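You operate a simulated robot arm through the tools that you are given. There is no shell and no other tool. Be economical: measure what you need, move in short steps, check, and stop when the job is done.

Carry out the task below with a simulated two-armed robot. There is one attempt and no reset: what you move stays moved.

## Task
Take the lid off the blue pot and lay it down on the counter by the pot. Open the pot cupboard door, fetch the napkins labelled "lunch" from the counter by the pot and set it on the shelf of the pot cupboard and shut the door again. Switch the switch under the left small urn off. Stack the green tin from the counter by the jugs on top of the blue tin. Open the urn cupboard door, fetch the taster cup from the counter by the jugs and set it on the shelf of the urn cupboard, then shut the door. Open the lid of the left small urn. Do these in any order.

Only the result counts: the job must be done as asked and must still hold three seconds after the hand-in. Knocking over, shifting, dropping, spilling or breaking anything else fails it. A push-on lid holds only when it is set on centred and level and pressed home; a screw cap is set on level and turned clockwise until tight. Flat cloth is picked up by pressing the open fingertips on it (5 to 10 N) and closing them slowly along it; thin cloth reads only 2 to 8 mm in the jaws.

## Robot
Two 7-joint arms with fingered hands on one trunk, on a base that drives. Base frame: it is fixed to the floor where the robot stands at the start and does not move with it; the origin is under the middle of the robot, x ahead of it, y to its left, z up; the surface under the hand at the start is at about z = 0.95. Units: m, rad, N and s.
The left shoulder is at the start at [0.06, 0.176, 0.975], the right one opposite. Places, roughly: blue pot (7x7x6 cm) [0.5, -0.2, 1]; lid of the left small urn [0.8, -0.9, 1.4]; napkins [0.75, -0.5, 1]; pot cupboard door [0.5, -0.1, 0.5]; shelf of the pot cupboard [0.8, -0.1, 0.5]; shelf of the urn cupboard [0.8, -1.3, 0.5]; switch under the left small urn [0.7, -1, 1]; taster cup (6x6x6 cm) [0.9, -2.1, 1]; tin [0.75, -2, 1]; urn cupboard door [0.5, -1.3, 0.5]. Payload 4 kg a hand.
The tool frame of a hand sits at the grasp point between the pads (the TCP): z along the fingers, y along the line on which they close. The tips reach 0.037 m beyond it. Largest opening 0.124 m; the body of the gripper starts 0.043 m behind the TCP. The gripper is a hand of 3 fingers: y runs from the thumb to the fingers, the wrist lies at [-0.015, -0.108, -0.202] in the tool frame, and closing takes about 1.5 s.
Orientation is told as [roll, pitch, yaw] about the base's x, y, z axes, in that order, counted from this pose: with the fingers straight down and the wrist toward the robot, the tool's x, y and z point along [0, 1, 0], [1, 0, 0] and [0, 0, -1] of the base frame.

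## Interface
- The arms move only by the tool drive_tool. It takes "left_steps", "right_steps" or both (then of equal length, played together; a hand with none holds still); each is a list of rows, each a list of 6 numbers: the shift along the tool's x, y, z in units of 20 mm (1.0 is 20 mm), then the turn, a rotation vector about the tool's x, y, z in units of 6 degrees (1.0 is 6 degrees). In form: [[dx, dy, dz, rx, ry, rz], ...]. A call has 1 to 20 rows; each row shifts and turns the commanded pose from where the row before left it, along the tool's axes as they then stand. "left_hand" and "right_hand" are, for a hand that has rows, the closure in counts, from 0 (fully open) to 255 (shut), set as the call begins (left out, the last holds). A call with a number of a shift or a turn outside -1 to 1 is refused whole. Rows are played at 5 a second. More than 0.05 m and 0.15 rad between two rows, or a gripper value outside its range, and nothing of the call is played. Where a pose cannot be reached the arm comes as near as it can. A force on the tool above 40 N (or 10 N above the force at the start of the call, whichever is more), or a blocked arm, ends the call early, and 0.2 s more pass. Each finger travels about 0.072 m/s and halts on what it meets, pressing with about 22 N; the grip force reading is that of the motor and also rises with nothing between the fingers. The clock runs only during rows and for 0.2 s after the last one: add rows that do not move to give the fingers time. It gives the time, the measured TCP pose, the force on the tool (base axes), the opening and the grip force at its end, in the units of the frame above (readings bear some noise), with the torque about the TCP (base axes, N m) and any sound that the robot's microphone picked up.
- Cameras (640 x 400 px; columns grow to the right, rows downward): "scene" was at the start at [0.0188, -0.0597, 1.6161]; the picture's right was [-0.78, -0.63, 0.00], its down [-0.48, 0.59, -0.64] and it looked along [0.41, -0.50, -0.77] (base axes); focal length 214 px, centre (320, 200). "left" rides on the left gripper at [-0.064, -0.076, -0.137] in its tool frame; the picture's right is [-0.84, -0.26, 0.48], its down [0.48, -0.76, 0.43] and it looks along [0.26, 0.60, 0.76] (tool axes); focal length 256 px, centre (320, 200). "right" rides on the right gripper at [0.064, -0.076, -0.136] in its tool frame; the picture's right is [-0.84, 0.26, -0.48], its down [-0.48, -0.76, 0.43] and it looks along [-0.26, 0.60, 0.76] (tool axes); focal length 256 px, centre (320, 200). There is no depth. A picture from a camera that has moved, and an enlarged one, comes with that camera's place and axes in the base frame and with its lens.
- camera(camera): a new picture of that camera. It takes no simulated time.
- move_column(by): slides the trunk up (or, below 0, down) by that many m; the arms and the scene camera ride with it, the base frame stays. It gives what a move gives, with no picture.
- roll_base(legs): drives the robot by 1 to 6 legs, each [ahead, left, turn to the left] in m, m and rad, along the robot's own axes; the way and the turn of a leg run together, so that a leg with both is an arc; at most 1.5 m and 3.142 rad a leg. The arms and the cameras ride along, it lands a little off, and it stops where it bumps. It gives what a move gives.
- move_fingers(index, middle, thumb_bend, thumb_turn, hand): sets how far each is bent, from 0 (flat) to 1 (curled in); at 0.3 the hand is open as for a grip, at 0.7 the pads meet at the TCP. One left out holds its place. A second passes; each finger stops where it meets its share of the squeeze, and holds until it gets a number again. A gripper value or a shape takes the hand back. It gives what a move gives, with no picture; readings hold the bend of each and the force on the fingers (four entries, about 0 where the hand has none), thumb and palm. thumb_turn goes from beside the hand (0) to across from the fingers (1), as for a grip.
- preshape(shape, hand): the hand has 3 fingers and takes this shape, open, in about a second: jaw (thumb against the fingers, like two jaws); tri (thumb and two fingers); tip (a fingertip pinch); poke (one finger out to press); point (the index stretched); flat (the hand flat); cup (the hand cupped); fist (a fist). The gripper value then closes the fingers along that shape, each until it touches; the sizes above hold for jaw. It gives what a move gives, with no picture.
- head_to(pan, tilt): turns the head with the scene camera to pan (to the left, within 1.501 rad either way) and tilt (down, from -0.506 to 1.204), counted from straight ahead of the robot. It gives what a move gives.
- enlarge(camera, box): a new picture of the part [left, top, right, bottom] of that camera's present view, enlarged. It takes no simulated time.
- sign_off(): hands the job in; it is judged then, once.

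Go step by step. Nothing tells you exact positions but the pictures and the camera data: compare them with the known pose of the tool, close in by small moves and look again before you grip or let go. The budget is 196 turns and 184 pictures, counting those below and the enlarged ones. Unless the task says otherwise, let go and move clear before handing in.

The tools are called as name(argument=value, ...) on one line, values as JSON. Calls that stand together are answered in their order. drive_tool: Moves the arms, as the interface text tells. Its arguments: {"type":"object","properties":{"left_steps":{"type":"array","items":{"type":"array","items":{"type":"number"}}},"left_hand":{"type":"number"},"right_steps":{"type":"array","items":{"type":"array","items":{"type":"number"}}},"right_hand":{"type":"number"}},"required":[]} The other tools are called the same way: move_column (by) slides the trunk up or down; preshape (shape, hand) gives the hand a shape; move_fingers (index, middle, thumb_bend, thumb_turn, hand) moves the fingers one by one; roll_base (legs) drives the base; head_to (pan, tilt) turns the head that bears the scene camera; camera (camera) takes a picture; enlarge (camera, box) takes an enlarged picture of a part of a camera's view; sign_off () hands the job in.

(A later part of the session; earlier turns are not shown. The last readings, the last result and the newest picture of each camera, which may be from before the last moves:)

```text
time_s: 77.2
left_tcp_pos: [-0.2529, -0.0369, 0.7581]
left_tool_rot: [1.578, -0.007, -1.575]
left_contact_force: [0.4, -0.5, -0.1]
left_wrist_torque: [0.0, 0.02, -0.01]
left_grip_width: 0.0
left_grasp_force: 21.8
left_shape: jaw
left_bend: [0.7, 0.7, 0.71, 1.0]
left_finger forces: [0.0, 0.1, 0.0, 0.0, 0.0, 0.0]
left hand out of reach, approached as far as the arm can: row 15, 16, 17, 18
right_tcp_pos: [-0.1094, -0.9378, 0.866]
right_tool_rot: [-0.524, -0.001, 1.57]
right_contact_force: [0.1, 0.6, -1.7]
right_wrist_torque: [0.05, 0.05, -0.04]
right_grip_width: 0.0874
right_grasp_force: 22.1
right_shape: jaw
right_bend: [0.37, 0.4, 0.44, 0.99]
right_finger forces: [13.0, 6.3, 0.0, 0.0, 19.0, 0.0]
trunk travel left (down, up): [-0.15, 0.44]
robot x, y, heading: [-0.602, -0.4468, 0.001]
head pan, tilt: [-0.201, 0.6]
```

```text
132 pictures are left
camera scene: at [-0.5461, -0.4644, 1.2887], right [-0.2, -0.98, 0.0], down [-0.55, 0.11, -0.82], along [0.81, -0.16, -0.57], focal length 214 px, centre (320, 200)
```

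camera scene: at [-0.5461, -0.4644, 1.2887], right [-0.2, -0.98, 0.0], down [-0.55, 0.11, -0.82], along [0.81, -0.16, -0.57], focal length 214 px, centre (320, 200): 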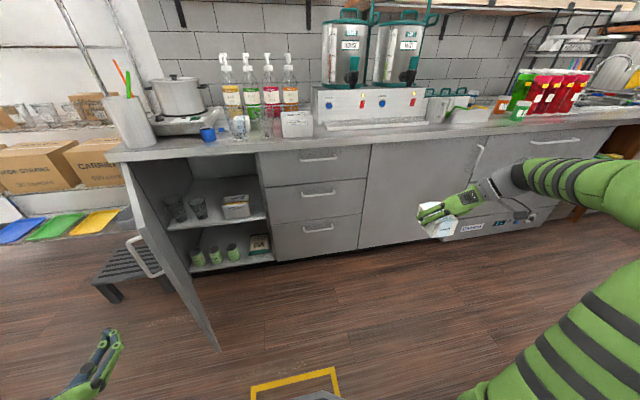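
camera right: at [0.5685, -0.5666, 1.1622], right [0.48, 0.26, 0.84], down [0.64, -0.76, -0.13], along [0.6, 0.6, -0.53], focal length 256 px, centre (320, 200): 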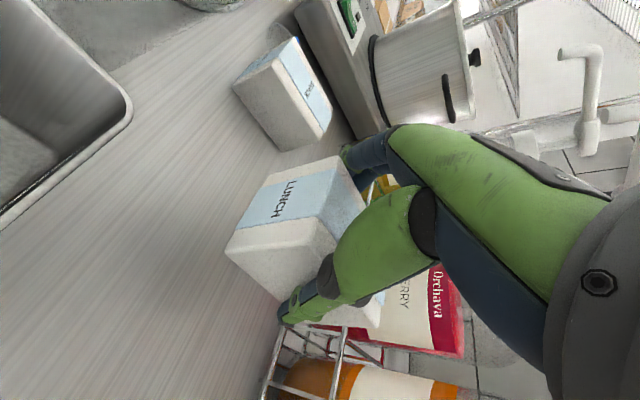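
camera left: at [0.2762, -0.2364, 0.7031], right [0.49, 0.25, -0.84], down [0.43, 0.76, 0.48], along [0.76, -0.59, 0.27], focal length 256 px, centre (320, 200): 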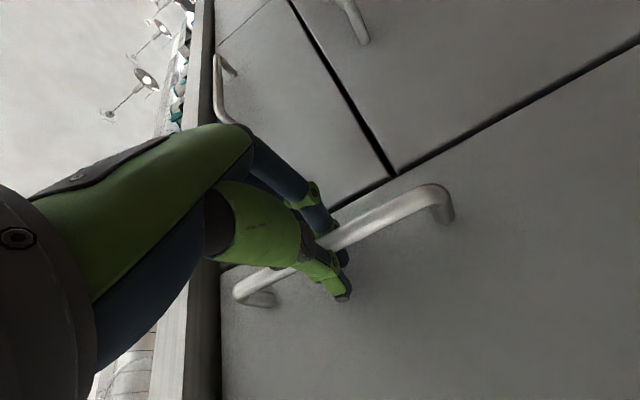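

drive_tool(left_steps=[[0, 0.3, 1, 0, 0, 0], [0, 0.3, 1, 0, 0, 0], [0, 0.5, 1, 0, 0, 0], [0, 1, 0.5, 0, 0, 0], [0, 1, 0, 0, 0, 0], [0, 1, 0, 0, 0, 0], [0, 1, 0, 0, 0, 0], [0, 1, 0, 0, 0, 0], [0, 1, 0, 0, 0, 0], [0, 1, 0, 0, 0, 0]])

roll_base(legs=[[0.22, 0, 0]])

camera(camera="scene")

```text
time_s: 79.4
left_tcp_pos: [-0.1199, -0.1238, 0.7559]
left_tool_rot: [1.581, -0.007, -1.576]
left_contact_force: [-0.2, 0.6, -0.2]
left_wrist_torque: [-0.02, -0.01, 0.01]
left_grip_width: 0.0001
left_grasp_force: 22.1
left_shape: jaw
left_bend: [0.7, 0.7, 0.71, 1.0]
left_finger forces: [0.1, 0.1, 0.0, 0.0, 0.1, 0.1]
left hand out of reach, approached as far as the arm can: row 4, 5, 6, 7, 8, 9, 10
right_tcp_pos: [-0.1109, -0.9378, 0.867]
right_tool_rot: [-0.523, -0.002, 1.572]
right_contact_force: [0.3, -0.6, -1.3]
right_wrist_torque: [0.0, -0.02, 0.05]
right_grip_width: 0.0876
right_grasp_force: 22.4
right_shape: jaw
right_bend: [0.37, 0.4, 0.44, 0.99]
right_finger forces: [13.0, 6.2, 0.0, 0.0, 19.2, 0.0]
trunk travel left (down, up): [-0.15, 0.44]
robot x, y, heading: [-0.6017, -0.4444, -0.001]
head pan, tilt: [-0.201, 0.6]
```

```text
time_s: 81.0
left_tcp_pos: [0.067, -0.135, 0.7543]
left_tool_rot: [1.569, -0.02, -1.598]
left_contact_force: [-7.7, -4.4, 3.3]
left_wrist_torque: [-0.03, 0.11, 0.74]
left_grip_width: 0.0
left_grasp_force: 22.2
left_shape: jaw
left_bend: [0.7, 0.7, 0.71, 1.0]
left_finger forces: [0.1, 0.0, 0.0, 0.0, 9.4, 0.0]
right_tcp_pos: [0.0848, -0.9379, 0.8667]
right_tool_rot: [-0.524, 0.002, 1.572]
right_contact_force: [-0.1, -0.7, -0.8]
right_wrist_torque: [0.0, -0.01, 0.0]
right_grip_width: 0.0874
right_grasp_force: 21.4
right_shape: jaw
right_bend: [0.37, 0.4, 0.44, 0.99]
right_finger forces: [13.0, 6.3, 0.0, 0.0, 19.1, 0.0]
trunk travel left (down, up): [-0.15, 0.44]
robot x, y, heading: [-0.4072, -0.4433, 0.004]
head pan, tilt: [-0.201, 0.6]
stopped in leg 1: the force on the tool passed its limit at 141 N (the readings are from after the stop); the commanded pose is now the measured one
```

```text
131 pictures are left
camera scene: at [-0.3517, -0.4651, 1.2885], right [-0.2, -0.98, 0.0], down [-0.55, 0.11, -0.83], along [0.81, -0.16, -0.56], focal length 214 px, centre (320, 200)
```

scene: 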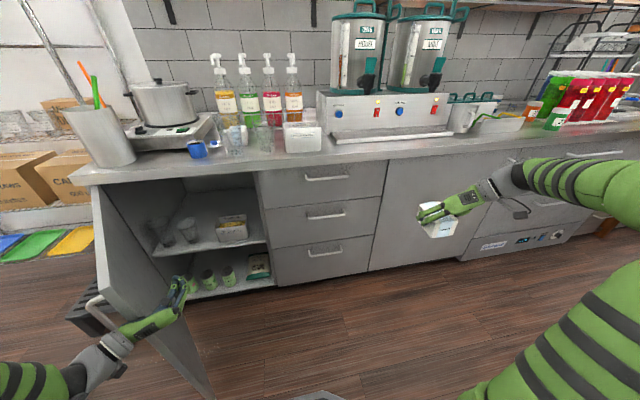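

The hand brushed the door on the way in, but it is now on the inner side. I'll sweep it to +y to open the door wider.

drive_tool(left_steps=[[0, -0.5, 0, 0, 0, 0], [0, -0.5, 0, 0, 0, 0], [0, -0.7, 0, 0, 0, 0], [0, -0.7, 0, 0, 0, 0], [0, -0.7, 0, 0, 0, 0], [0, -0.7, 0, 0, 0, 0], [0, -0.7, 0, 0, 0, 0], [0, -0.7, 0, 0, 0, 0], [0, -0.7, 0, 0, 0, 0], [0, -0.7, 0, 0, 0, 0], [0, -0.7, 0, 0, 0, 0], [0, -0.7, 0, 0, 0, 0], [0, -0.7, 0, 0, 0, 0], [0, -0.7, 0, 0, 0, 0], [0, -0.7, 0, 0, 0, 0]])

camera(camera="scene")

```text
time_s: 81.4
left_tcp_pos: [0.0649, -0.1321, 0.7523]
left_tool_rot: [1.562, -0.024, -1.605]
left_contact_force: [-9.8, -6.3, 0.6]
left_wrist_torque: [-0.19, -0.1, 1.05]
left_grip_width: 0.0
left_grasp_force: 22.1
left_shape: jaw
left_bend: [0.7, 0.7, 0.71, 1.0]
left_finger forces: [0.0, 0.0, 0.0, 0.0, 10.0, 0.0]
right_tcp_pos: [0.084, -0.9379, 0.8665]
right_tool_rot: [-0.522, -0.001, 1.573]
right_contact_force: [-0.9, -0.5, -0.7]
right_wrist_torque: [0.0, -0.03, 0.02]
right_grip_width: 0.087
right_grasp_force: 22.1
right_shape: jaw
right_bend: [0.37, 0.4, 0.44, 0.99]
right_finger forces: [13.0, 6.2, 0.0, 0.1, 19.1, 0.0]
trunk travel left (down, up): [-0.15, 0.44]
robot x, y, heading: [-0.4114, -0.4451, 0.004]
head pan, tilt: [-0.201, 0.6]
stopped in row 1 (left hand): the force on the tool passed its limit at 48 N (the readings are from after the stop); the commanded pose is now the measured one
```

```text
130 pictures are left
camera scene: at [-0.3522, -0.4656, 1.2887], right [-0.2, -0.98, 0.0], down [-0.55, 0.11, -0.83], along [0.81, -0.16, -0.56], focal length 214 px, centre (320, 200)
```

scene: 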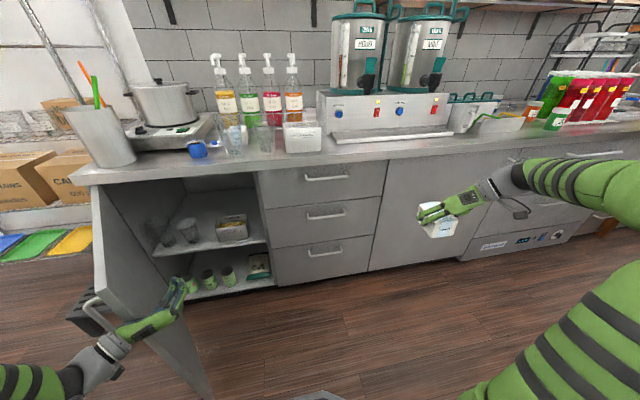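

The wrist sits toward the door's edge and caught it. I'll back off so that only the fingers overlap the door, then sweep.

drive_tool(left_steps=[[0, 0.2, -0.7, 0, 0, 0], [0, 0, -0.7, 0, 0, 0], [0, 0, -0.7, 0, 0, 0], [0, 0, -0.7, 0, 0, 0], [0, 0, -0.7, 0, 0, 0]])

camera(camera="scene")

```text
time_s: 82.6
left_tcp_pos: [0.0648, -0.1327, 0.7516]
left_tool_rot: [1.564, -0.023, -1.603]
left_contact_force: [-26.0, -15.4, -5.7]
left_wrist_torque: [-0.39, -0.96, 2.63]
left_grip_width: 0.0
left_grasp_force: 22.3
left_shape: jaw
left_bend: [0.7, 0.7, 0.71, 1.0]
left_finger forces: [0.0, 0.0, 0.1, 0.0, 13.7, 0.0]
left hand out of reach, approached as far as the arm can: row 1, 2, 3, 4, 5
right_tcp_pos: [0.0843, -0.9379, 0.8669]
right_tool_rot: [-0.525, -0.002, 1.573]
right_contact_force: [-0.1, 0.1, -0.8]
right_wrist_torque: [-0.02, 0.04, 0.01]
right_grip_width: 0.0871
right_grasp_force: 22.5
right_shape: jaw
right_bend: [0.37, 0.4, 0.44, 0.99]
right_finger forces: [13.0, 6.3, 0.1, 0.1, 19.2, 0.0]
trunk travel left (down, up): [-0.15, 0.44]
robot x, y, heading: [-0.4059, -0.4472, -0.002]
head pan, tilt: [-0.201, 0.6]
```

```text
129 pictures are left
camera scene: at [-0.3528, -0.4657, 1.2886], right [-0.2, -0.98, 0.0], down [-0.55, 0.11, -0.83], along [0.81, -0.16, -0.56], focal length 214 px, centre (320, 200)
```

scene: 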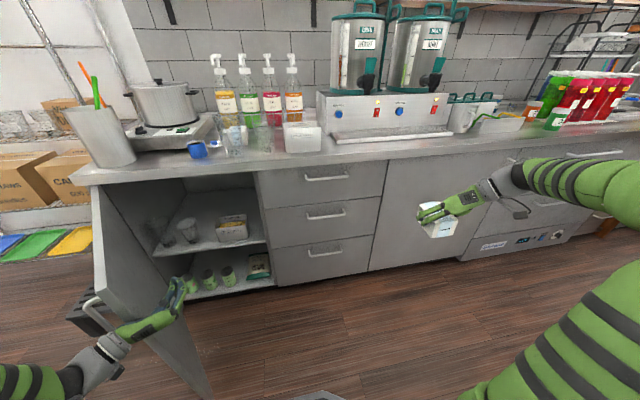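

roll_base(legs=[[-0.09, 0, 0]])

camera(camera="scene")

```text
time_s: 83.7
left_tcp_pos: [-0.0234, -0.1311, 0.751]
left_tool_rot: [1.564, -0.023, -1.604]
left_contact_force: [0.4, -0.5, -0.1]
left_wrist_torque: [0.0, -0.01, 0.01]
left_grip_width: 0.0002
left_grasp_force: 21.5
left_shape: jaw
left_bend: [0.7, 0.7, 0.71, 1.0]
left_finger forces: [0.0, 0.0, 0.0, 0.1, 0.0, 0.1]
right_tcp_pos: [-0.005, -0.9382, 0.8665]
right_tool_rot: [-0.522, 0.001, 1.572]
right_contact_force: [0.7, 0.8, -1.1]
right_wrist_torque: [-0.02, 0.02, -0.01]
right_grip_width: 0.0873
right_grasp_force: 21.7
right_shape: jaw
right_bend: [0.37, 0.4, 0.44, 0.99]
right_finger forces: [13.0, 6.3, 0.1, 0.0, 19.1, 0.1]
trunk travel left (down, up): [-0.15, 0.44]
robot x, y, heading: [-0.4978, -0.4462, 0.002]
head pan, tilt: [-0.201, 0.6]
```

```text
128 pictures are left
camera scene: at [-0.4411, -0.4651, 1.2887], right [-0.2, -0.98, 0.0], down [-0.55, 0.11, -0.82], along [0.81, -0.16, -0.57], focal length 214 px, centre (320, 200)
```

scene: 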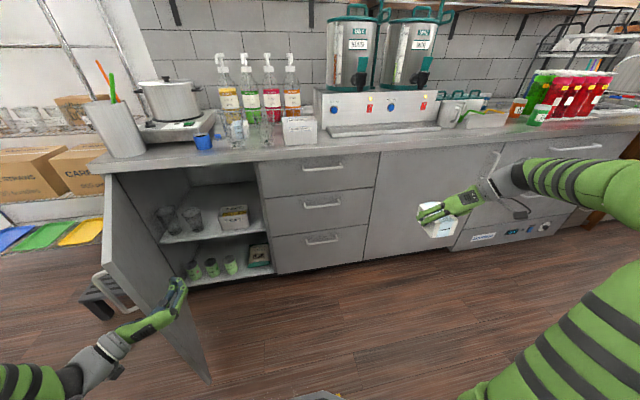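

drive_tool(left_steps=[[0, -0.7, 0, 0, 0, 0], [0, -0.7, 0, 0, 0, 0], [0, -0.7, 0, 0, 0, 0], [0, -0.7, 0, 0, 0, 0], [0, -0.7, 0, 0, 0, 0], [0, -0.7, 0, 0, 0, 0], [0, -0.7, 0, 0, 0, 0], [0, -0.7, 0, 0, 0, 0], [0, -0.7, 0, 0, 0, 0], [0, -0.7, 0, 0, 0, 0], [0, -0.7, 0, 0, 0, 0], [0, -0.7, 0, 0, 0, 0], [0, -0.7, 0, 0, 0, 0], [0, -0.7, 0, 0, 0, 0], [0, -0.7, 0, 0, 0, 0], [0, -0.7, 0, 0, 0, 0], [0, -0.7, 0, 0, 0, 0], [0, -0.7, 0, 0, 0, 0]])

camera(camera="scene")

```text
time_s: 87.5
left_tcp_pos: [-0.015, 0.1199, 0.7458]
left_tool_rot: [1.562, -0.022, -1.604]
left_contact_force: [-0.1, -0.4, -1.0]
left_wrist_torque: [0.0, 0.0, -0.02]
left_grip_width: 0.0002
left_grasp_force: 22.1
left_shape: jaw
left_bend: [0.7, 0.7, 0.71, 1.0]
left_finger forces: [0.1, 0.0, 0.0, 0.0, 0.0, 0.1]
right_tcp_pos: [-0.0049, -0.9375, 0.8668]
right_tool_rot: [-0.521, 0.0, 1.575]
right_contact_force: [-0.5, -0.3, -2.1]
right_wrist_torque: [0.0, 0.0, 0.01]
right_grip_width: 0.0872
right_grasp_force: 22.6
right_shape: jaw
right_bend: [0.37, 0.4, 0.44, 0.99]
right_finger forces: [12.9, 6.2, 0.1, 0.1, 19.1, 0.1]
trunk travel left (down, up): [-0.15, 0.44]
robot x, y, heading: [-0.4988, -0.4496, 0.002]
head pan, tilt: [-0.201, 0.6]
```

```text
127 pictures are left
camera scene: at [-0.4412, -0.465, 1.2887], right [-0.2, -0.98, 0.0], down [-0.55, 0.11, -0.82], along [0.81, -0.16, -0.57], focal length 214 px, centre (320, 200)
```

scene: 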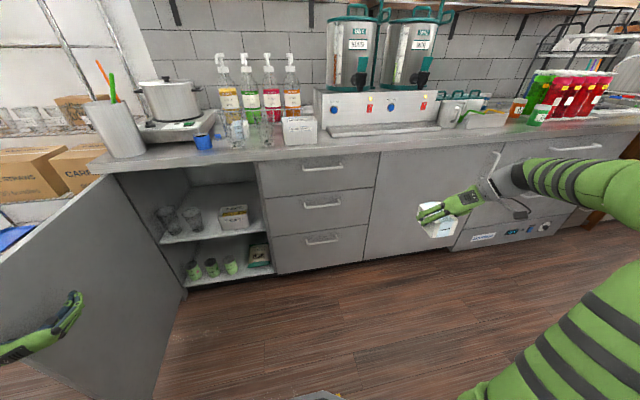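

The door now stands about 90° open. I'll lift the left hand up out of the way, clear of the opening.

drive_tool(left_steps=[[1, 0.5, 0, 0, 0, 0], [1, 0.5, 0, 0, 0, 0], [1, 0.5, 0, 0, 0, 0], [1, 0.5, 0, 0, 0, 0], [1, 0.5, 0, 0, 0, 0], [1, 0.5, 0, 0, 0, 0], [1, 0.5, 0, 0, 0, 0], [1, 0.5, 0, 0, 0, 0], [1, 0, 0, 0, 0, 0], [1, 0, 0, 0, 0, 0], [1, 0, 0, 0, 0, 0], [1, 0, 0, 0, 0, 0], [1, 0, 0, 0, 0, 0], [1, 0, 0, 0, 0, 0], [1, 0, 0, 0, 0, 0], [1, 0, 0, 0, 0, 0], [1, 0, 0, 0, 0, 0], [1, 0, 0, 0, 0, 0], [1, 0, 0, 0, 0, 0], [1, 0, 0, 0, 0, 0]])

head_to(pan=0.3, tilt=0.7)

camera(camera="scene")

```text
time_s: 91.7
left_tcp_pos: [-0.014, 0.0492, 1.1467]
left_tool_rot: [1.564, -0.024, -1.605]
left_contact_force: [-0.5, 0.5, 1.2]
left_wrist_torque: [-0.04, 0.0, -0.04]
left_grip_width: 0.0
left_grasp_force: 21.9
left_shape: jaw
left_bend: [0.7, 0.7, 0.71, 1.0]
left_finger forces: [0.0, 0.0, 0.0, 0.0, 0.1, 0.1]
right_tcp_pos: [-0.0057, -0.9375, 0.866]
right_tool_rot: [-0.522, -0.001, 1.573]
right_contact_force: [-0.5, 0.2, -0.8]
right_wrist_torque: [-0.05, 0.07, 0.04]
right_grip_width: 0.0869
right_grasp_force: 22.1
right_shape: jaw
right_bend: [0.37, 0.4, 0.44, 0.99]
right_finger forces: [12.9, 6.1, 0.0, 0.0, 18.8, 0.0]
trunk travel left (down, up): [-0.15, 0.44]
robot x, y, heading: [-0.5024, -0.4474, 0.003]
head pan, tilt: [-0.201, 0.6]
```

```text
time_s: 92.6
left_tcp_pos: [-0.0157, 0.0499, 1.1461]
left_tool_rot: [1.564, -0.023, -1.604]
left_contact_force: [0.1, 0.3, 0.3]
left_wrist_torque: [0.0, 0.03, -0.01]
left_grip_width: 0.0001
left_grasp_force: 21.6
left_shape: jaw
left_bend: [0.7, 0.7, 0.71, 1.0]
left_finger forces: [0.1, 0.0, 0.0, 0.0, 0.1, 0.0]
right_tcp_pos: [-0.0056, -0.9383, 0.8666]
right_tool_rot: [-0.524, 0.0, 1.573]
right_contact_force: [0.4, -0.1, -1.3]
right_wrist_torque: [-0.01, 0.0, 0.01]
right_grip_width: 0.0869
right_grasp_force: 22.1
right_shape: jaw
right_bend: [0.37, 0.4, 0.44, 0.99]
right_finger forces: [12.8, 6.2, 0.0, 0.0, 18.9, 0.0]
trunk travel left (down, up): [-0.15, 0.44]
robot x, y, heading: [-0.4955, -0.4504, 0.002]
head pan, tilt: [0.3, 0.7]
```

```text
126 pictures are left
camera scene: at [-0.4467, -0.4224, 1.2801], right [0.3, -0.95, 0.0], down [-0.62, -0.19, -0.77], along [0.73, 0.23, -0.64], focal length 214 px, centre (320, 200)
```

scene: 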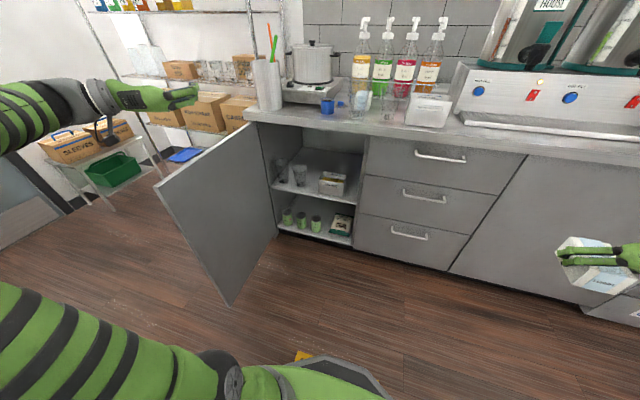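

drive_tool(left_steps=[[0, 1, 0, 0, 0, 0], [0, 1, 0, 0, 0, 0], [0, 1, 0, 0, 0, 0], [0, 1, 0, 0, 0, 0], [0, 1, 0, 0, 0, 0], [0, 1, 0, 0, 0, 0], [0, 1, 0, 0, 0, 0], [0, 1, 0, 0, 0, 0], [0, 1, 0, 0, 0, 0], [0, 1, 0, 0, 0, 0], [0, 1, 0, 0, 0, 0], [0, 1, 0, 0, 0, 0]])

head_to(pan=0.5, tilt=0.9)

camera(camera="scene")

```text
time_s: 95.2
left_tcp_pos: [-0.0228, -0.1901, 1.154]
left_tool_rot: [1.564, -0.024, -1.605]
left_contact_force: [0.0, 0.8, -0.2]
left_wrist_torque: [0.01, 0.01, 0.01]
left_grip_width: 0.0
left_grasp_force: 22.4
left_shape: jaw
left_bend: [0.7, 0.7, 0.71, 1.0]
left_finger forces: [0.0, 0.0, 0.0, 0.0, 0.0, 0.0]
right_tcp_pos: [-0.0053, -0.9375, 0.8666]
right_tool_rot: [-0.521, 0.001, 1.572]
right_contact_force: [-0.1, 0.0, -1.3]
right_wrist_torque: [-0.05, -0.01, 0.0]
right_grip_width: 0.0869
right_grasp_force: 21.6
right_shape: jaw
right_bend: [0.37, 0.4, 0.44, 0.99]
right_finger forces: [12.9, 6.1, 0.0, 0.0, 18.8, 0.0]
trunk travel left (down, up): [-0.15, 0.44]
robot x, y, heading: [-0.501, -0.4483, 0.002]
head pan, tilt: [0.3, 0.7]
```

```text
time_s: 96.0
left_tcp_pos: [-0.0232, -0.1906, 1.1535]
left_tool_rot: [1.563, -0.023, -1.603]
left_contact_force: [-0.2, 0.4, -0.2]
left_wrist_torque: [0.03, 0.02, 0.02]
left_grip_width: 0.0
left_grasp_force: 22.3
left_shape: jaw
left_bend: [0.7, 0.7, 0.71, 1.0]
left_finger forces: [0.1, 0.0, 0.0, 0.0, 0.0, 0.0]
right_tcp_pos: [-0.003, -0.9392, 0.8665]
right_tool_rot: [-0.522, 0.001, 1.574]
right_contact_force: [-0.6, 0.2, -0.8]
right_wrist_torque: [-0.01, 0.0, 0.02]
right_grip_width: 0.0871
right_grasp_force: 22.5
right_shape: jaw
right_bend: [0.37, 0.4, 0.44, 0.99]
right_finger forces: [12.9, 6.1, 0.1, 0.0, 18.8, 0.0]
trunk travel left (down, up): [-0.15, 0.44]
robot x, y, heading: [-0.4964, -0.4424, -0.002]
head pan, tilt: [0.499, 0.901]
```

```text
125 pictures are left
camera scene: at [-0.4616, -0.4114, 1.2639], right [0.48, -0.88, 0.0], down [-0.69, -0.38, -0.62], along [0.55, 0.3, -0.78], focal length 214 px, centre (320, 200)
```

scene: 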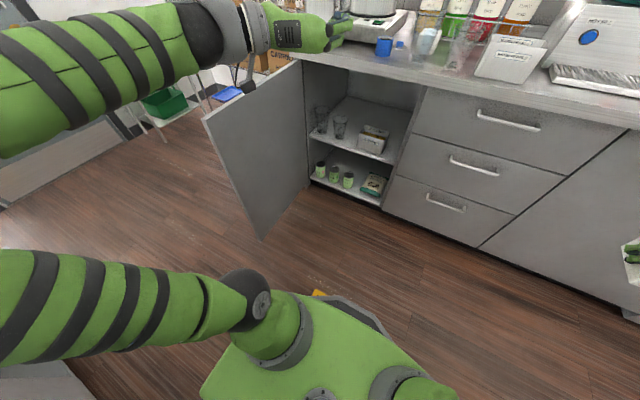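

I'll turn the base left 25° so the left elbow stays away from the door, then restore the right hand's heading and pitch the pack up for a low-profile entry.

roll_base(legs=[[0, 0, 0.436]])

drive_tool(right_steps=[[0.52, 0, 0, 0.52, 0, 0.9], [0.52, 0, 0, 0.52, 0, 0.9], [0.3, 0, 0, 0.52, 0, 0.9], [0, 0, 0, 0.52, 0, 0.9], [0, 0, 0, 0, -1, 0], [0, 0, 0, 0, -1, 0], [0, 0, 0, 0, -1, 0], [0, 0, 0, 0, -1, 0], [0, 0, 0, 0, -1, 0]])

camera(camera="scene")

```text
time_s: 97.6
left_tcp_pos: [-0.1772, -0.0137, 1.1549]
left_tool_rot: [1.565, -0.023, -1.168]
left_contact_force: [0.0, 0.2, 0.5]
left_wrist_torque: [-0.02, 0.0, 0.02]
left_grip_width: 0.0
left_grasp_force: 21.5
left_shape: jaw
left_bend: [0.7, 0.7, 0.71, 1.0]
left_finger forces: [0.0, 0.1, 0.0, 0.0, 0.1, 0.1]
right_tcp_pos: [0.1559, -0.6843, 0.8668]
right_tool_rot: [-0.521, -0.001, 2.008]
right_contact_force: [0.4, -0.5, -1.7]
right_wrist_torque: [-0.01, 0.01, 0.0]
right_grip_width: 0.087
right_grasp_force: 21.9
right_shape: jaw
right_bend: [0.37, 0.41, 0.44, 0.99]
right_finger forces: [12.7, 6.0, 0.0, 0.1, 18.6, 0.0]
trunk travel left (down, up): [-0.15, 0.44]
robot x, y, heading: [-0.4999, -0.4471, 0.437]
head pan, tilt: [0.499, 0.901]
```

```text
time_s: 99.8
left_tcp_pos: [-0.1778, -0.0145, 1.1558]
left_tool_rot: [1.564, -0.024, -1.167]
left_contact_force: [0.5, 0.5, 0.1]
left_wrist_torque: [0.02, 0.0, 0.05]
left_grip_width: 0.0002
left_grasp_force: 22.1
left_shape: jaw
left_bend: [0.7, 0.7, 0.71, 1.0]
left_finger forces: [0.0, 0.0, 0.0, 0.1, 0.0, 0.0]
right_tcp_pos: [0.1198, -0.7726, 0.8291]
right_tool_rot: [-0.994, 0.032, 1.401]
right_contact_force: [-0.6, -0.2, -1.6]
right_wrist_torque: [0.0, 0.01, 0.03]
right_grip_width: 0.0869
right_grasp_force: 21.8
right_shape: jaw
right_bend: [0.37, 0.41, 0.44, 0.99]
right_finger forces: [13.4, 5.8, 0.1, 0.0, 19.1, 0.0]
trunk travel left (down, up): [-0.15, 0.44]
robot x, y, heading: [-0.4983, -0.4472, 0.433]
head pan, tilt: [0.499, 0.901]
stopped in row 9 (right hand): the arm was blocked; the commanded pose is now the measured one
```

```text
124 pictures are left
camera scene: at [-0.4812, -0.4001, 1.2639], right [0.81, -0.59, 0.0], down [-0.46, -0.63, -0.62], along [0.37, 0.5, -0.78], focal length 214 px, centre (320, 200)
```

scene: 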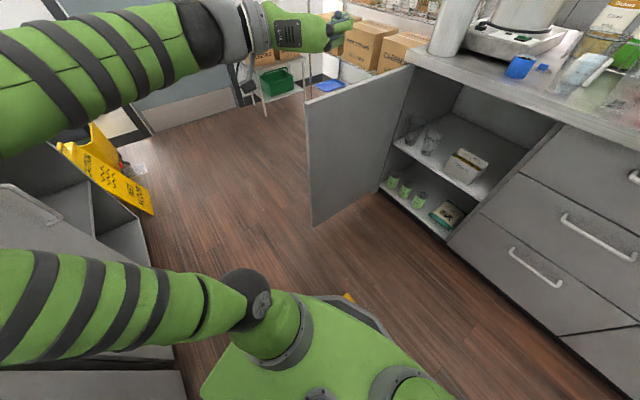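

head_to(pan=-0.7, tilt=0.8)

camera(camera="scene")

camera(camera="right")

```text
time_s: 101.2
left_tcp_pos: [-0.1771, -0.0132, 1.154]
left_tool_rot: [1.565, -0.023, -1.165]
left_contact_force: [1.1, 0.0, 0.2]
left_wrist_torque: [0.0, 0.01, 0.0]
left_grip_width: 0.0
left_grasp_force: 21.3
left_shape: jaw
left_bend: [0.7, 0.7, 0.71, 1.0]
left_finger forces: [0.0, 0.1, 0.0, 0.1, 0.1, 0.1]
right_tcp_pos: [0.1214, -0.7711, 0.8293]
right_tool_rot: [-0.992, 0.034, 1.402]
right_contact_force: [-0.5, -0.7, -0.9]
right_wrist_torque: [-0.05, 0.02, -0.04]
right_grip_width: 0.0869
right_grasp_force: 22.3
right_shape: jaw
right_bend: [0.37, 0.41, 0.44, 0.99]
right_finger forces: [13.3, 5.8, 0.0, 0.0, 19.2, 0.0]
trunk travel left (down, up): [-0.15, 0.44]
robot x, y, heading: [-0.4971, -0.4501, 0.438]
head pan, tilt: [-0.7, 0.799]
```

```text
123 pictures are left
camera scene: at [-0.4471, -0.4813, 1.2718], right [-0.26, -0.97, 0.0], down [-0.69, 0.18, -0.7], along [0.67, -0.18, -0.72], focal length 214 px, centre (320, 200)
```

scene: 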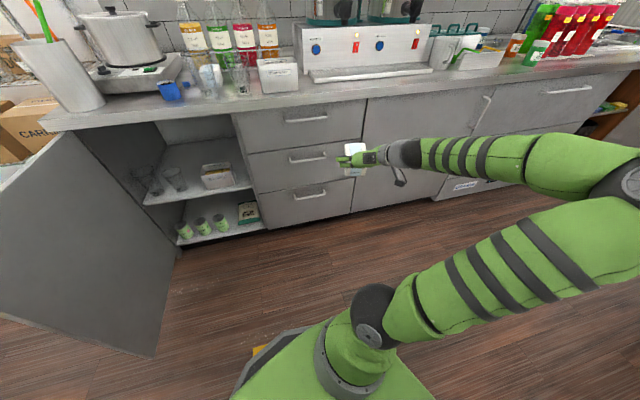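

```text
122 pictures are left
camera right: at [-0.0393, -0.8203, 0.8509], right [0.1, 0.28, 0.96], down [0.49, -0.85, 0.19], along [0.86, 0.45, -0.22], focal length 256 px, centre (320, 200)
```

right: 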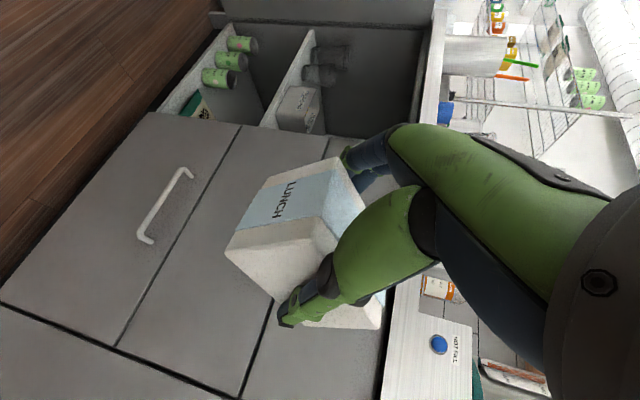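

The pack is held well; the block was a joint limit. I'll move the hand across in front of the opening.

drive_tool(right_steps=[[0.15, 1, 0.14, 0, 0, 0], [0.15, 1, 0.14, 0, 0, 0], [0.15, 1, 0.14, 0, 0, 0], [0.15, 1, 0.14, 0, 0, 0], [0.15, 1, 0.14, 0, 0, 0], [0.15, 1, 0.14, 0, 0, 0], [0.15, 1, 0.14, 0, 0, 0], [0.15, 1, 0.14, 0, 0, 0], [0.15, 1, 0.14, 0, 0, 0], [0.15, 1, 0.14, 0, 0, 0], [0.15, 1, 0.14, 0, 0, 0], [0.15, 1, 0.14, 0, 0, 0], [0.15, 1, 0.14, 0, 0, 0], [0.15, 1, 0.14, 0, 0, 0], [0.15, 1, 0.14, 0, 0, 0], [0.15, 1, 0.14, 0, 0, 0], [0.15, 1, 0.14, 0, 0, 0], [0.15, 1, 0.14, 0, 0, 0]])

camera(camera="scene")

```text
time_s: 105.0
left_tcp_pos: [-0.1763, -0.0149, 1.1524]
left_tool_rot: [1.562, -0.022, -1.168]
left_contact_force: [-0.7, -0.2, -0.9]
left_wrist_torque: [0.0, 0.0, -0.02]
left_grip_width: 0.0
left_grasp_force: 22.1
left_shape: jaw
left_bend: [0.7, 0.7, 0.71, 1.0]
left_finger forces: [0.0, 0.0, 0.0, 0.0, 0.0, 0.0]
right_tcp_pos: [0.1932, -0.4222, 0.7442]
right_tool_rot: [-0.994, 0.033, 1.402]
right_contact_force: [-0.1, -0.2, -0.4]
right_wrist_torque: [0.0, 0.0, 0.0]
right_grip_width: 0.0866
right_grasp_force: 22.6
right_shape: jaw
right_bend: [0.37, 0.41, 0.44, 0.99]
right_finger forces: [12.6, 5.7, 0.0, 0.0, 18.4, 0.0]
trunk travel left (down, up): [-0.15, 0.44]
robot x, y, heading: [-0.4964, -0.4479, 0.434]
head pan, tilt: [-0.7, 0.799]
```

```text
121 pictures are left
camera scene: at [-0.4472, -0.4813, 1.2718], right [-0.26, -0.97, 0.0], down [-0.69, 0.19, -0.7], along [0.67, -0.18, -0.72], focal length 214 px, centre (320, 200)
```

scene: 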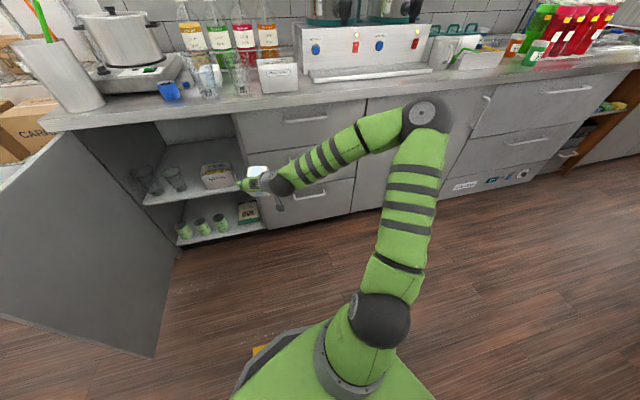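

The right elbow rides high, so I'll lower the trunk the remaining 0.15 m and bring the hand in line with the opening.

move_column(by=-0.14)

drive_tool(right_steps=[[-0.24, 1, -0.12, 0, 0, 0], [-0.24, 1, -0.12, 0, 0, 0], [-0.24, 1, -0.12, 0, 0, 0], [-0.24, 1, -0.12, 0, 0, 0], [-0.24, 1, -0.12, 0, 0, 0], [-0.24, 1, -0.12, 0, 0, 0], [-0.24, 1, -0.12, 0, 0, 0], [-0.24, 1, -0.12, 0, 0, 0], [-0.24, 1, -0.12, 0, 0, 0], [-0.24, 1, -0.12, 0, 0, 0], [-0.24, 1, -0.12, 0, 0, 0], [-0.24, 1, -0.12, 0, 0, 0], [-0.24, 1, -0.12, 0, 0, 0], [-0.24, 1, -0.12, 0, 0, 0], [-0.24, 1, -0.12, 0, 0, 0], [-0.24, 1, -0.12, 0, 0, 0], [-0.24, 1, -0.12, 0, 0, 0]])

camera(camera="scene")

camera(camera="right")

```text
time_s: 106.7
left_tcp_pos: [-0.1767, -0.0127, 1.0139]
left_tool_rot: [1.565, -0.023, -1.169]
left_contact_force: [-0.4, -0.4, -0.7]
left_wrist_torque: [0.01, 0.04, 0.0]
left_grip_width: 0.0
left_grasp_force: 22.0
left_shape: jaw
left_bend: [0.7, 0.7, 0.71, 1.0]
left_finger forces: [0.0, 0.0, 0.0, 0.0, 0.1, 0.0]
right_tcp_pos: [0.1927, -0.422, 0.6042]
right_tool_rot: [-0.993, 0.034, 1.401]
right_contact_force: [-0.8, -0.4, -0.8]
right_wrist_torque: [0.01, 0.0, -0.03]
right_grip_width: 0.0864
right_grasp_force: 22.1
right_shape: jaw
right_bend: [0.37, 0.41, 0.44, 0.99]
right_finger forces: [12.6, 5.7, 0.0, 0.0, 18.4, 0.0]
trunk travel left (down, up): [-0.01, 0.58]
robot x, y, heading: [-0.4978, -0.4488, 0.441]
head pan, tilt: [-0.7, 0.799]
```

```text
time_s: 110.3
left_tcp_pos: [-0.1772, -0.0133, 1.0148]
left_tool_rot: [1.564, -0.022, -1.166]
left_contact_force: [-0.7, 0.5, 0.6]
left_wrist_torque: [-0.01, -0.05, 0.01]
left_grip_width: 0.0
left_grasp_force: 21.6
left_shape: jaw
left_bend: [0.7, 0.7, 0.71, 1.0]
left_finger forces: [0.0, 0.0, 0.0, 0.1, 0.1, 0.1]
right_tcp_pos: [0.2108, -0.3489, 0.6207]
right_tool_rot: [-0.994, 0.032, 1.401]
right_contact_force: [0.0, 0.0, -1.4]
right_wrist_torque: [0.0, 0.01, 0.0]
right_grip_width: 0.0864
right_grasp_force: 22.2
right_shape: jaw
right_bend: [0.37, 0.41, 0.44, 0.99]
right_finger forces: [12.3, 5.7, 0.1, 0.0, 17.9, 0.0]
right hand out of reach, approached as far as the arm can: row 4, 5, 6, 7, 8, 9, 10, 11, 12, 13, 14, 15, 16, 17
trunk travel left (down, up): [-0.01, 0.58]
robot x, y, heading: [-0.4962, -0.4475, 0.436]
head pan, tilt: [-0.7, 0.799]
```

```text
120 pictures are left
camera scene: at [-0.4471, -0.4812, 1.1318], right [-0.26, -0.97, 0.0], down [-0.69, 0.18, -0.7], along [0.67, -0.18, -0.72], focal length 214 px, centre (320, 200)
```

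scene: 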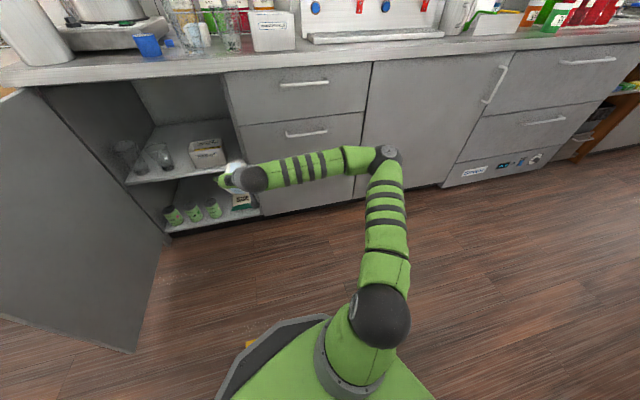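

```text
119 pictures are left
camera right: at [0.0503, -0.3983, 0.6432], right [0.1, 0.28, 0.96], down [0.49, -0.85, 0.19], along [0.86, 0.45, -0.22], focal length 256 px, centre (320, 200)
```

right: 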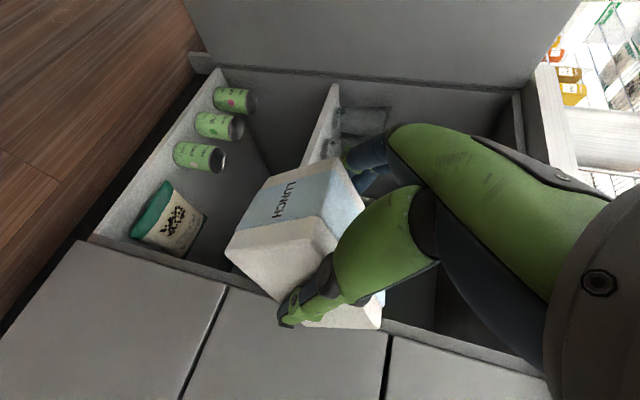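

drive_tool(right_steps=[[0, 0, 0, -0.84, 0, -0.545], [0, 0, 0, -0.84, 0, -0.545], [0, 0, 0, -0.84, 0, -0.545], [0, 0, 0, -0.84, 0, -0.545], [0, 0, 0, -0.84, 0, -0.545], [-0.3, 1, 0.2, 0, 0, 0], [-0.3, 1, 0.2, 0, 0, 0], [-0.3, 1, 0.2, 0, 0, 0], [-0.3, 1, 0.2, 0, 0, 0], [-0.3, 1, 0.2, 0, 0, 0], [-0.3, 1, 0.2, 0, 0, 0], [-0.3, 1, 0.2, 0, 0, 0], [-0.3, 1, 0.2, 0, 0, 0]])

camera(camera="scene")

```text
time_s: 113.1
left_tcp_pos: [-0.1762, -0.0138, 1.0127]
left_tool_rot: [1.563, -0.023, -1.166]
left_contact_force: [-0.5, -0.6, 0.6]
left_wrist_torque: [-0.01, -0.02, 0.01]
left_grip_width: 0.0001
left_grasp_force: 22.1
left_shape: jaw
left_bend: [0.7, 0.7, 0.71, 1.0]
left_finger forces: [0.0, 0.0, 0.1, 0.0, 0.0, 0.1]
right_tcp_pos: [0.1393, -0.2979, 0.6139]
right_tool_rot: [-0.979, 0.024, 1.925]
right_contact_force: [-0.2, -0.4, -1.1]
right_wrist_torque: [-0.03, 0.03, 0.03]
right_grip_width: 0.0864
right_grasp_force: 21.6
right_shape: jaw
right_bend: [0.37, 0.41, 0.44, 0.99]
right_finger forces: [12.0, 5.7, 0.0, 0.0, 17.4, 0.0]
right hand out of reach, approached as far as the arm can: row 6, 7, 8, 9, 10, 11, 12, 13
trunk travel left (down, up): [-0.01, 0.58]
robot x, y, heading: [-0.4972, -0.4504, 0.437]
head pan, tilt: [-0.7, 0.799]
```

```text
118 pictures are left
camera scene: at [-0.4471, -0.4812, 1.1318], right [-0.26, -0.97, 0.0], down [-0.69, 0.18, -0.7], along [0.67, -0.18, -0.72], focal length 214 px, centre (320, 200)
```

scene: 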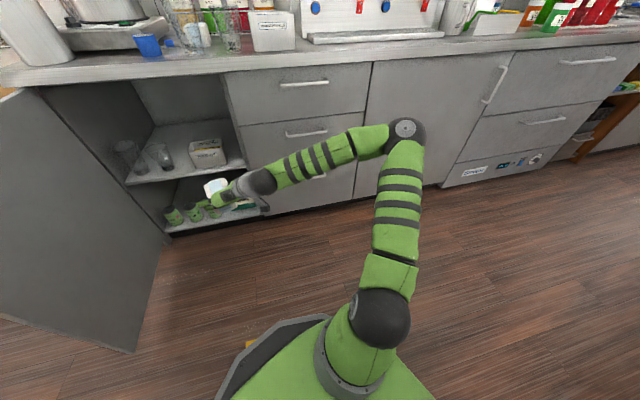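

roll_base(legs=[[0.14, -0.06, 0]])

head_to(pan=1.2, tilt=0.8)

camera(camera="scene")

```text
time_s: 114.5
left_tcp_pos: [-0.0243, -0.0083, 1.0142]
left_tool_rot: [1.565, -0.024, -1.166]
left_contact_force: [0.0, 0.0, -0.2]
left_wrist_torque: [0.02, 0.0, 0.04]
left_grip_width: 0.0002
left_grasp_force: 22.1
left_shape: jaw
left_bend: [0.7, 0.7, 0.71, 1.0]
left_finger forces: [0.1, 0.0, 0.1, 0.1, 0.1, 0.0]
right_tcp_pos: [0.2918, -0.2935, 0.6135]
right_tool_rot: [-0.981, 0.024, 1.925]
right_contact_force: [0.7, 0.4, -0.8]
right_wrist_torque: [-0.01, 0.01, 0.03]
right_grip_width: 0.0862
right_grasp_force: 22.1
right_shape: jaw
right_bend: [0.37, 0.41, 0.44, 0.99]
right_finger forces: [11.9, 5.5, 0.0, 0.0, 17.4, 0.1]
trunk travel left (down, up): [-0.01, 0.58]
robot x, y, heading: [-0.349, -0.4418, 0.434]
head pan, tilt: [-0.7, 0.799]
```

```text
time_s: 116.3
left_tcp_pos: [-0.024, -0.0092, 1.0134]
left_tool_rot: [1.564, -0.023, -1.168]
left_contact_force: [0.0, 0.0, 0.1]
left_wrist_torque: [-0.01, -0.05, 0.04]
left_grip_width: 0.0001
left_grasp_force: 21.8
left_shape: jaw
left_bend: [0.7, 0.7, 0.71, 1.0]
left_finger forces: [0.0, 0.0, 0.0, 0.0, 0.0, 0.0]
right_tcp_pos: [0.2913, -0.2935, 0.6137]
right_tool_rot: [-0.978, 0.024, 1.925]
right_contact_force: [0.1, 0.4, -1.0]
right_wrist_torque: [-0.03, 0.0, 0.02]
right_grip_width: 0.0865
right_grasp_force: 21.7
right_shape: jaw
right_bend: [0.37, 0.41, 0.44, 0.99]
right_finger forces: [11.9, 5.6, 0.0, 0.0, 17.5, 0.0]
trunk travel left (down, up): [-0.01, 0.58]
robot x, y, heading: [-0.3465, -0.4413, 0.438]
head pan, tilt: [1.201, 0.799]
```

```text
117 pictures are left
camera scene: at [-0.3786, -0.3747, 1.1318], right [1.0, 0.07, 0.0], down [0.05, -0.72, -0.7], along [-0.05, 0.7, -0.72], focal length 214 px, centre (320, 200)
```

scene: 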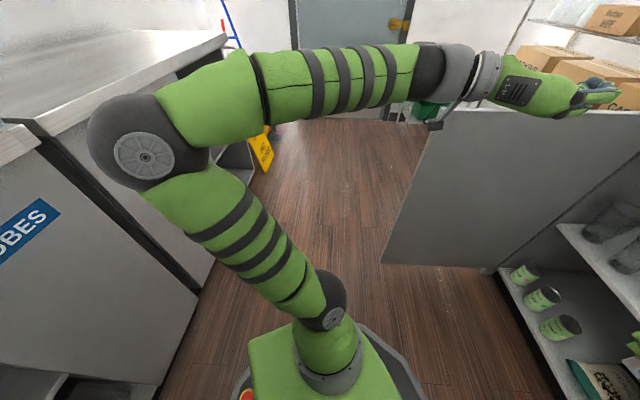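

roll_base(legs=[[0, 0, 0.4]])

head_to(pan=-0.8, tilt=0.7)

drive_tool(right_steps=[[-1, 0, 0, 0, 0, 0], [-1, 0, 0, 0, 0, 0], [-1, 0, 0, 0, 0, 0], [-0.5, 0.5, 0, 0, 0, 0], [0, 0.5, 0, 0, 0, 0]])

camera(camera="scene")

```text
time_s: 117.9
left_tcp_pos: [-0.2187, 0.0819, 1.0135]
left_tool_rot: [1.563, -0.021, -0.768]
left_contact_force: [-0.3, -0.2, 0.2]
left_wrist_torque: [0.0, 0.0, 0.0]
left_grip_width: 0.0002
left_grasp_force: 22.2
left_shape: jaw
left_bend: [0.7, 0.7, 0.71, 1.0]
left_finger forces: [0.1, 0.1, 0.0, 0.1, 0.0, 0.0]
right_tcp_pos: [0.1832, -0.0565, 0.6137]
right_tool_rot: [-0.979, 0.025, 2.325]
right_contact_force: [-0.3, 0.4, -1.4]
right_wrist_torque: [-0.04, -0.01, -0.01]
right_grip_width: 0.0863
right_grasp_force: 22.3
right_shape: jaw
right_bend: [0.37, 0.41, 0.44, 0.99]
right_finger forces: [11.8, 5.5, 0.0, 0.0, 17.3, 0.1]
trunk travel left (down, up): [-0.01, 0.58]
robot x, y, heading: [-0.3442, -0.4415, 0.839]
head pan, tilt: [1.201, 0.799]
```

```text
time_s: 119.9
left_tcp_pos: [-0.2186, 0.0825, 1.0144]
left_tool_rot: [1.564, -0.024, -0.768]
left_contact_force: [-0.1, 1.0, 0.5]
left_wrist_torque: [0.01, -0.01, 0.03]
left_grip_width: 0.0003
left_grasp_force: 22.0
left_shape: jaw
left_bend: [0.7, 0.7, 0.71, 1.0]
left_finger forces: [0.0, 0.0, 0.1, 0.0, 0.0, 0.0]
right_tcp_pos: [0.184, -0.0581, 0.6136]
right_tool_rot: [-0.978, 0.023, 2.325]
right_contact_force: [0.6, -0.3, -1.1]
right_wrist_torque: [-0.03, -0.02, -0.02]
right_grip_width: 0.0864
right_grasp_force: 22.1
right_shape: jaw
right_bend: [0.37, 0.41, 0.44, 0.99]
right_finger forces: [11.8, 5.6, 0.0, 0.0, 17.3, 0.1]
trunk travel left (down, up): [-0.01, 0.58]
robot x, y, heading: [-0.3471, -0.4445, 0.837]
head pan, tilt: [-0.799, 0.7]
```

```text
time_s: 121.1
left_tcp_pos: [-0.2186, 0.0816, 1.0133]
left_tool_rot: [1.564, -0.023, -0.768]
left_contact_force: [0.8, -0.2, 0.3]
left_wrist_torque: [0.04, -0.04, 0.0]
left_grip_width: 0.0
left_grasp_force: 21.5
left_shape: jaw
left_bend: [0.7, 0.7, 0.71, 1.0]
left_finger forces: [0.0, 0.0, 0.1, 0.0, 0.0, 0.0]
right_tcp_pos: [0.1903, -0.0633, 0.6614]
right_tool_rot: [-0.985, 0.02, 2.324]
right_contact_force: [-0.1, -0.4, -1.1]
right_wrist_torque: [-0.02, -0.01, -0.01]
right_grip_width: 0.0866
right_grasp_force: 21.5
right_shape: jaw
right_bend: [0.37, 0.41, 0.44, 0.99]
right_finger forces: [11.8, 5.5, 0.0, 0.1, 17.3, 0.0]
right hand out of reach, approached as far as the arm can: row 1, 2, 3, 4, 5
trunk travel left (down, up): [-0.01, 0.58]
robot x, y, heading: [-0.3473, -0.4428, 0.839]
head pan, tilt: [-0.799, 0.7]
```

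```text
116 pictures are left
camera scene: at [-0.2813, -0.4615, 1.1401], right [0.04, -1.0, 0.0], down [-0.64, -0.02, -0.76], along [0.76, 0.03, -0.64], focal length 214 px, centre (320, 200)
```

scene: 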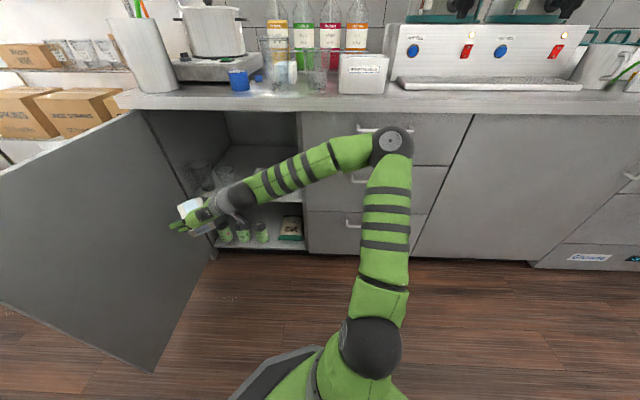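

roll_base(legs=[[0.1, -0.111, 0]])

move_column(by=0.03)

drive_tool(right_steps=[[0, 0, 0, 0.83, 0, 0.55], [0, 0, 0, 0.83, 0, 0.55], [0, 0, 0, 0.83, 0, 0.55]])

camera(camera="scene")

camera(camera="right")

```text
time_s: 122.4
left_tcp_pos: [-0.0687, 0.0831, 1.0137]
left_tool_rot: [1.564, -0.022, -0.769]
left_contact_force: [1.0, -0.6, 0.4]
left_wrist_torque: [0.0, -0.05, 0.0]
left_grip_width: 0.0001
left_grasp_force: 21.9
left_shape: jaw
left_bend: [0.7, 0.7, 0.71, 1.0]
left_finger forces: [0.1, 0.1, 0.0, 0.1, 0.0, 0.0]
right_tcp_pos: [0.3389, -0.0635, 0.6617]
right_tool_rot: [-0.984, 0.02, 2.322]
right_contact_force: [0.1, -0.3, -1.5]
right_wrist_torque: [-0.01, -0.01, 0.0]
right_grip_width: 0.0865
right_grasp_force: 22.0
right_shape: jaw
right_bend: [0.37, 0.41, 0.44, 0.99]
right_finger forces: [11.8, 5.5, 0.0, 0.0, 17.2, 0.0]
trunk travel left (down, up): [-0.01, 0.58]
robot x, y, heading: [-0.1998, -0.4433, 0.835]
head pan, tilt: [-0.799, 0.7]
```

```text
time_s: 123.2
left_tcp_pos: [-0.0685, 0.0826, 1.0438]
left_tool_rot: [1.564, -0.023, -0.767]
left_contact_force: [-0.3, -0.2, -0.8]
left_wrist_torque: [0.0, 0.0, 0.0]
left_grip_width: 0.0001
left_grasp_force: 22.0
left_shape: jaw
left_bend: [0.7, 0.7, 0.71, 1.0]
left_finger forces: [0.1, 0.0, 0.0, 0.0, 0.0, 0.0]
right_tcp_pos: [0.3392, -0.0637, 0.6908]
right_tool_rot: [-0.981, 0.019, 2.323]
right_contact_force: [-0.7, -0.4, -2.7]
right_wrist_torque: [0.01, -0.01, -0.04]
right_grip_width: 0.0862
right_grasp_force: 21.9
right_shape: jaw
right_bend: [0.37, 0.41, 0.44, 0.99]
right_finger forces: [11.7, 5.4, 0.1, 0.1, 17.3, 0.0]
trunk travel left (down, up): [-0.04, 0.55]
robot x, y, heading: [-0.1981, -0.4419, 0.839]
head pan, tilt: [-0.799, 0.7]
```

```text
time_s: 124.0
left_tcp_pos: [-0.0776, 0.0815, 1.0496]
left_tool_rot: [1.573, -0.032, -0.772]
left_contact_force: [0.9, 0.1, -0.6]
left_wrist_torque: [0.01, -0.01, 0.0]
left_grip_width: 0.0
left_grasp_force: 22.0
left_shape: jaw
left_bend: [0.7, 0.7, 0.71, 1.0]
left_finger forces: [0.0, 0.1, 0.0, 0.0, 0.0, 0.0]
right_tcp_pos: [0.3421, -0.0753, 0.7058]
right_tool_rot: [-1.02, 0.037, 2.002]
right_contact_force: [-0.7, 0.1, -0.8]
right_wrist_torque: [-0.02, 0.01, 0.0]
right_grip_width: 0.0863
right_grasp_force: 22.1
right_shape: jaw
right_bend: [0.38, 0.41, 0.44, 0.99]
right_finger forces: [12.0, 5.5, 0.0, 0.0, 17.5, 0.1]
right hand out of reach, approached as far as the arm can: row 3
trunk travel left (down, up): [-0.04, 0.55]
robot x, y, heading: [-0.1948, -0.4449, 0.836]
head pan, tilt: [-0.799, 0.7]
```

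```text
115 pictures are left
camera scene: at [-0.1441, -0.4614, 1.1753], right [0.04, -1.0, 0.0], down [-0.64, -0.02, -0.77], along [0.77, 0.03, -0.64], focal length 214 px, centre (320, 200)
```

scene: 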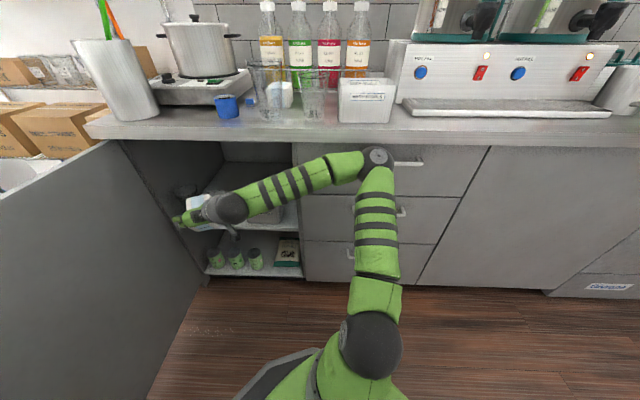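

```text
114 pictures are left
camera right: at [0.2376, -0.2064, 0.7232], right [-0.1, 0.28, 0.96], down [0.88, -0.42, 0.21], along [0.46, 0.86, -0.2], focal length 256 px, centre (320, 200)
```

right: 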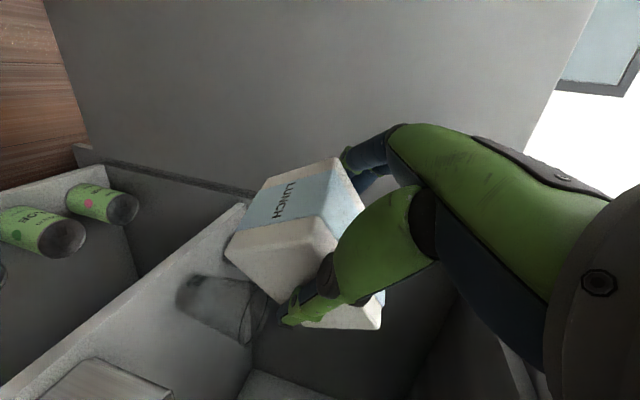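

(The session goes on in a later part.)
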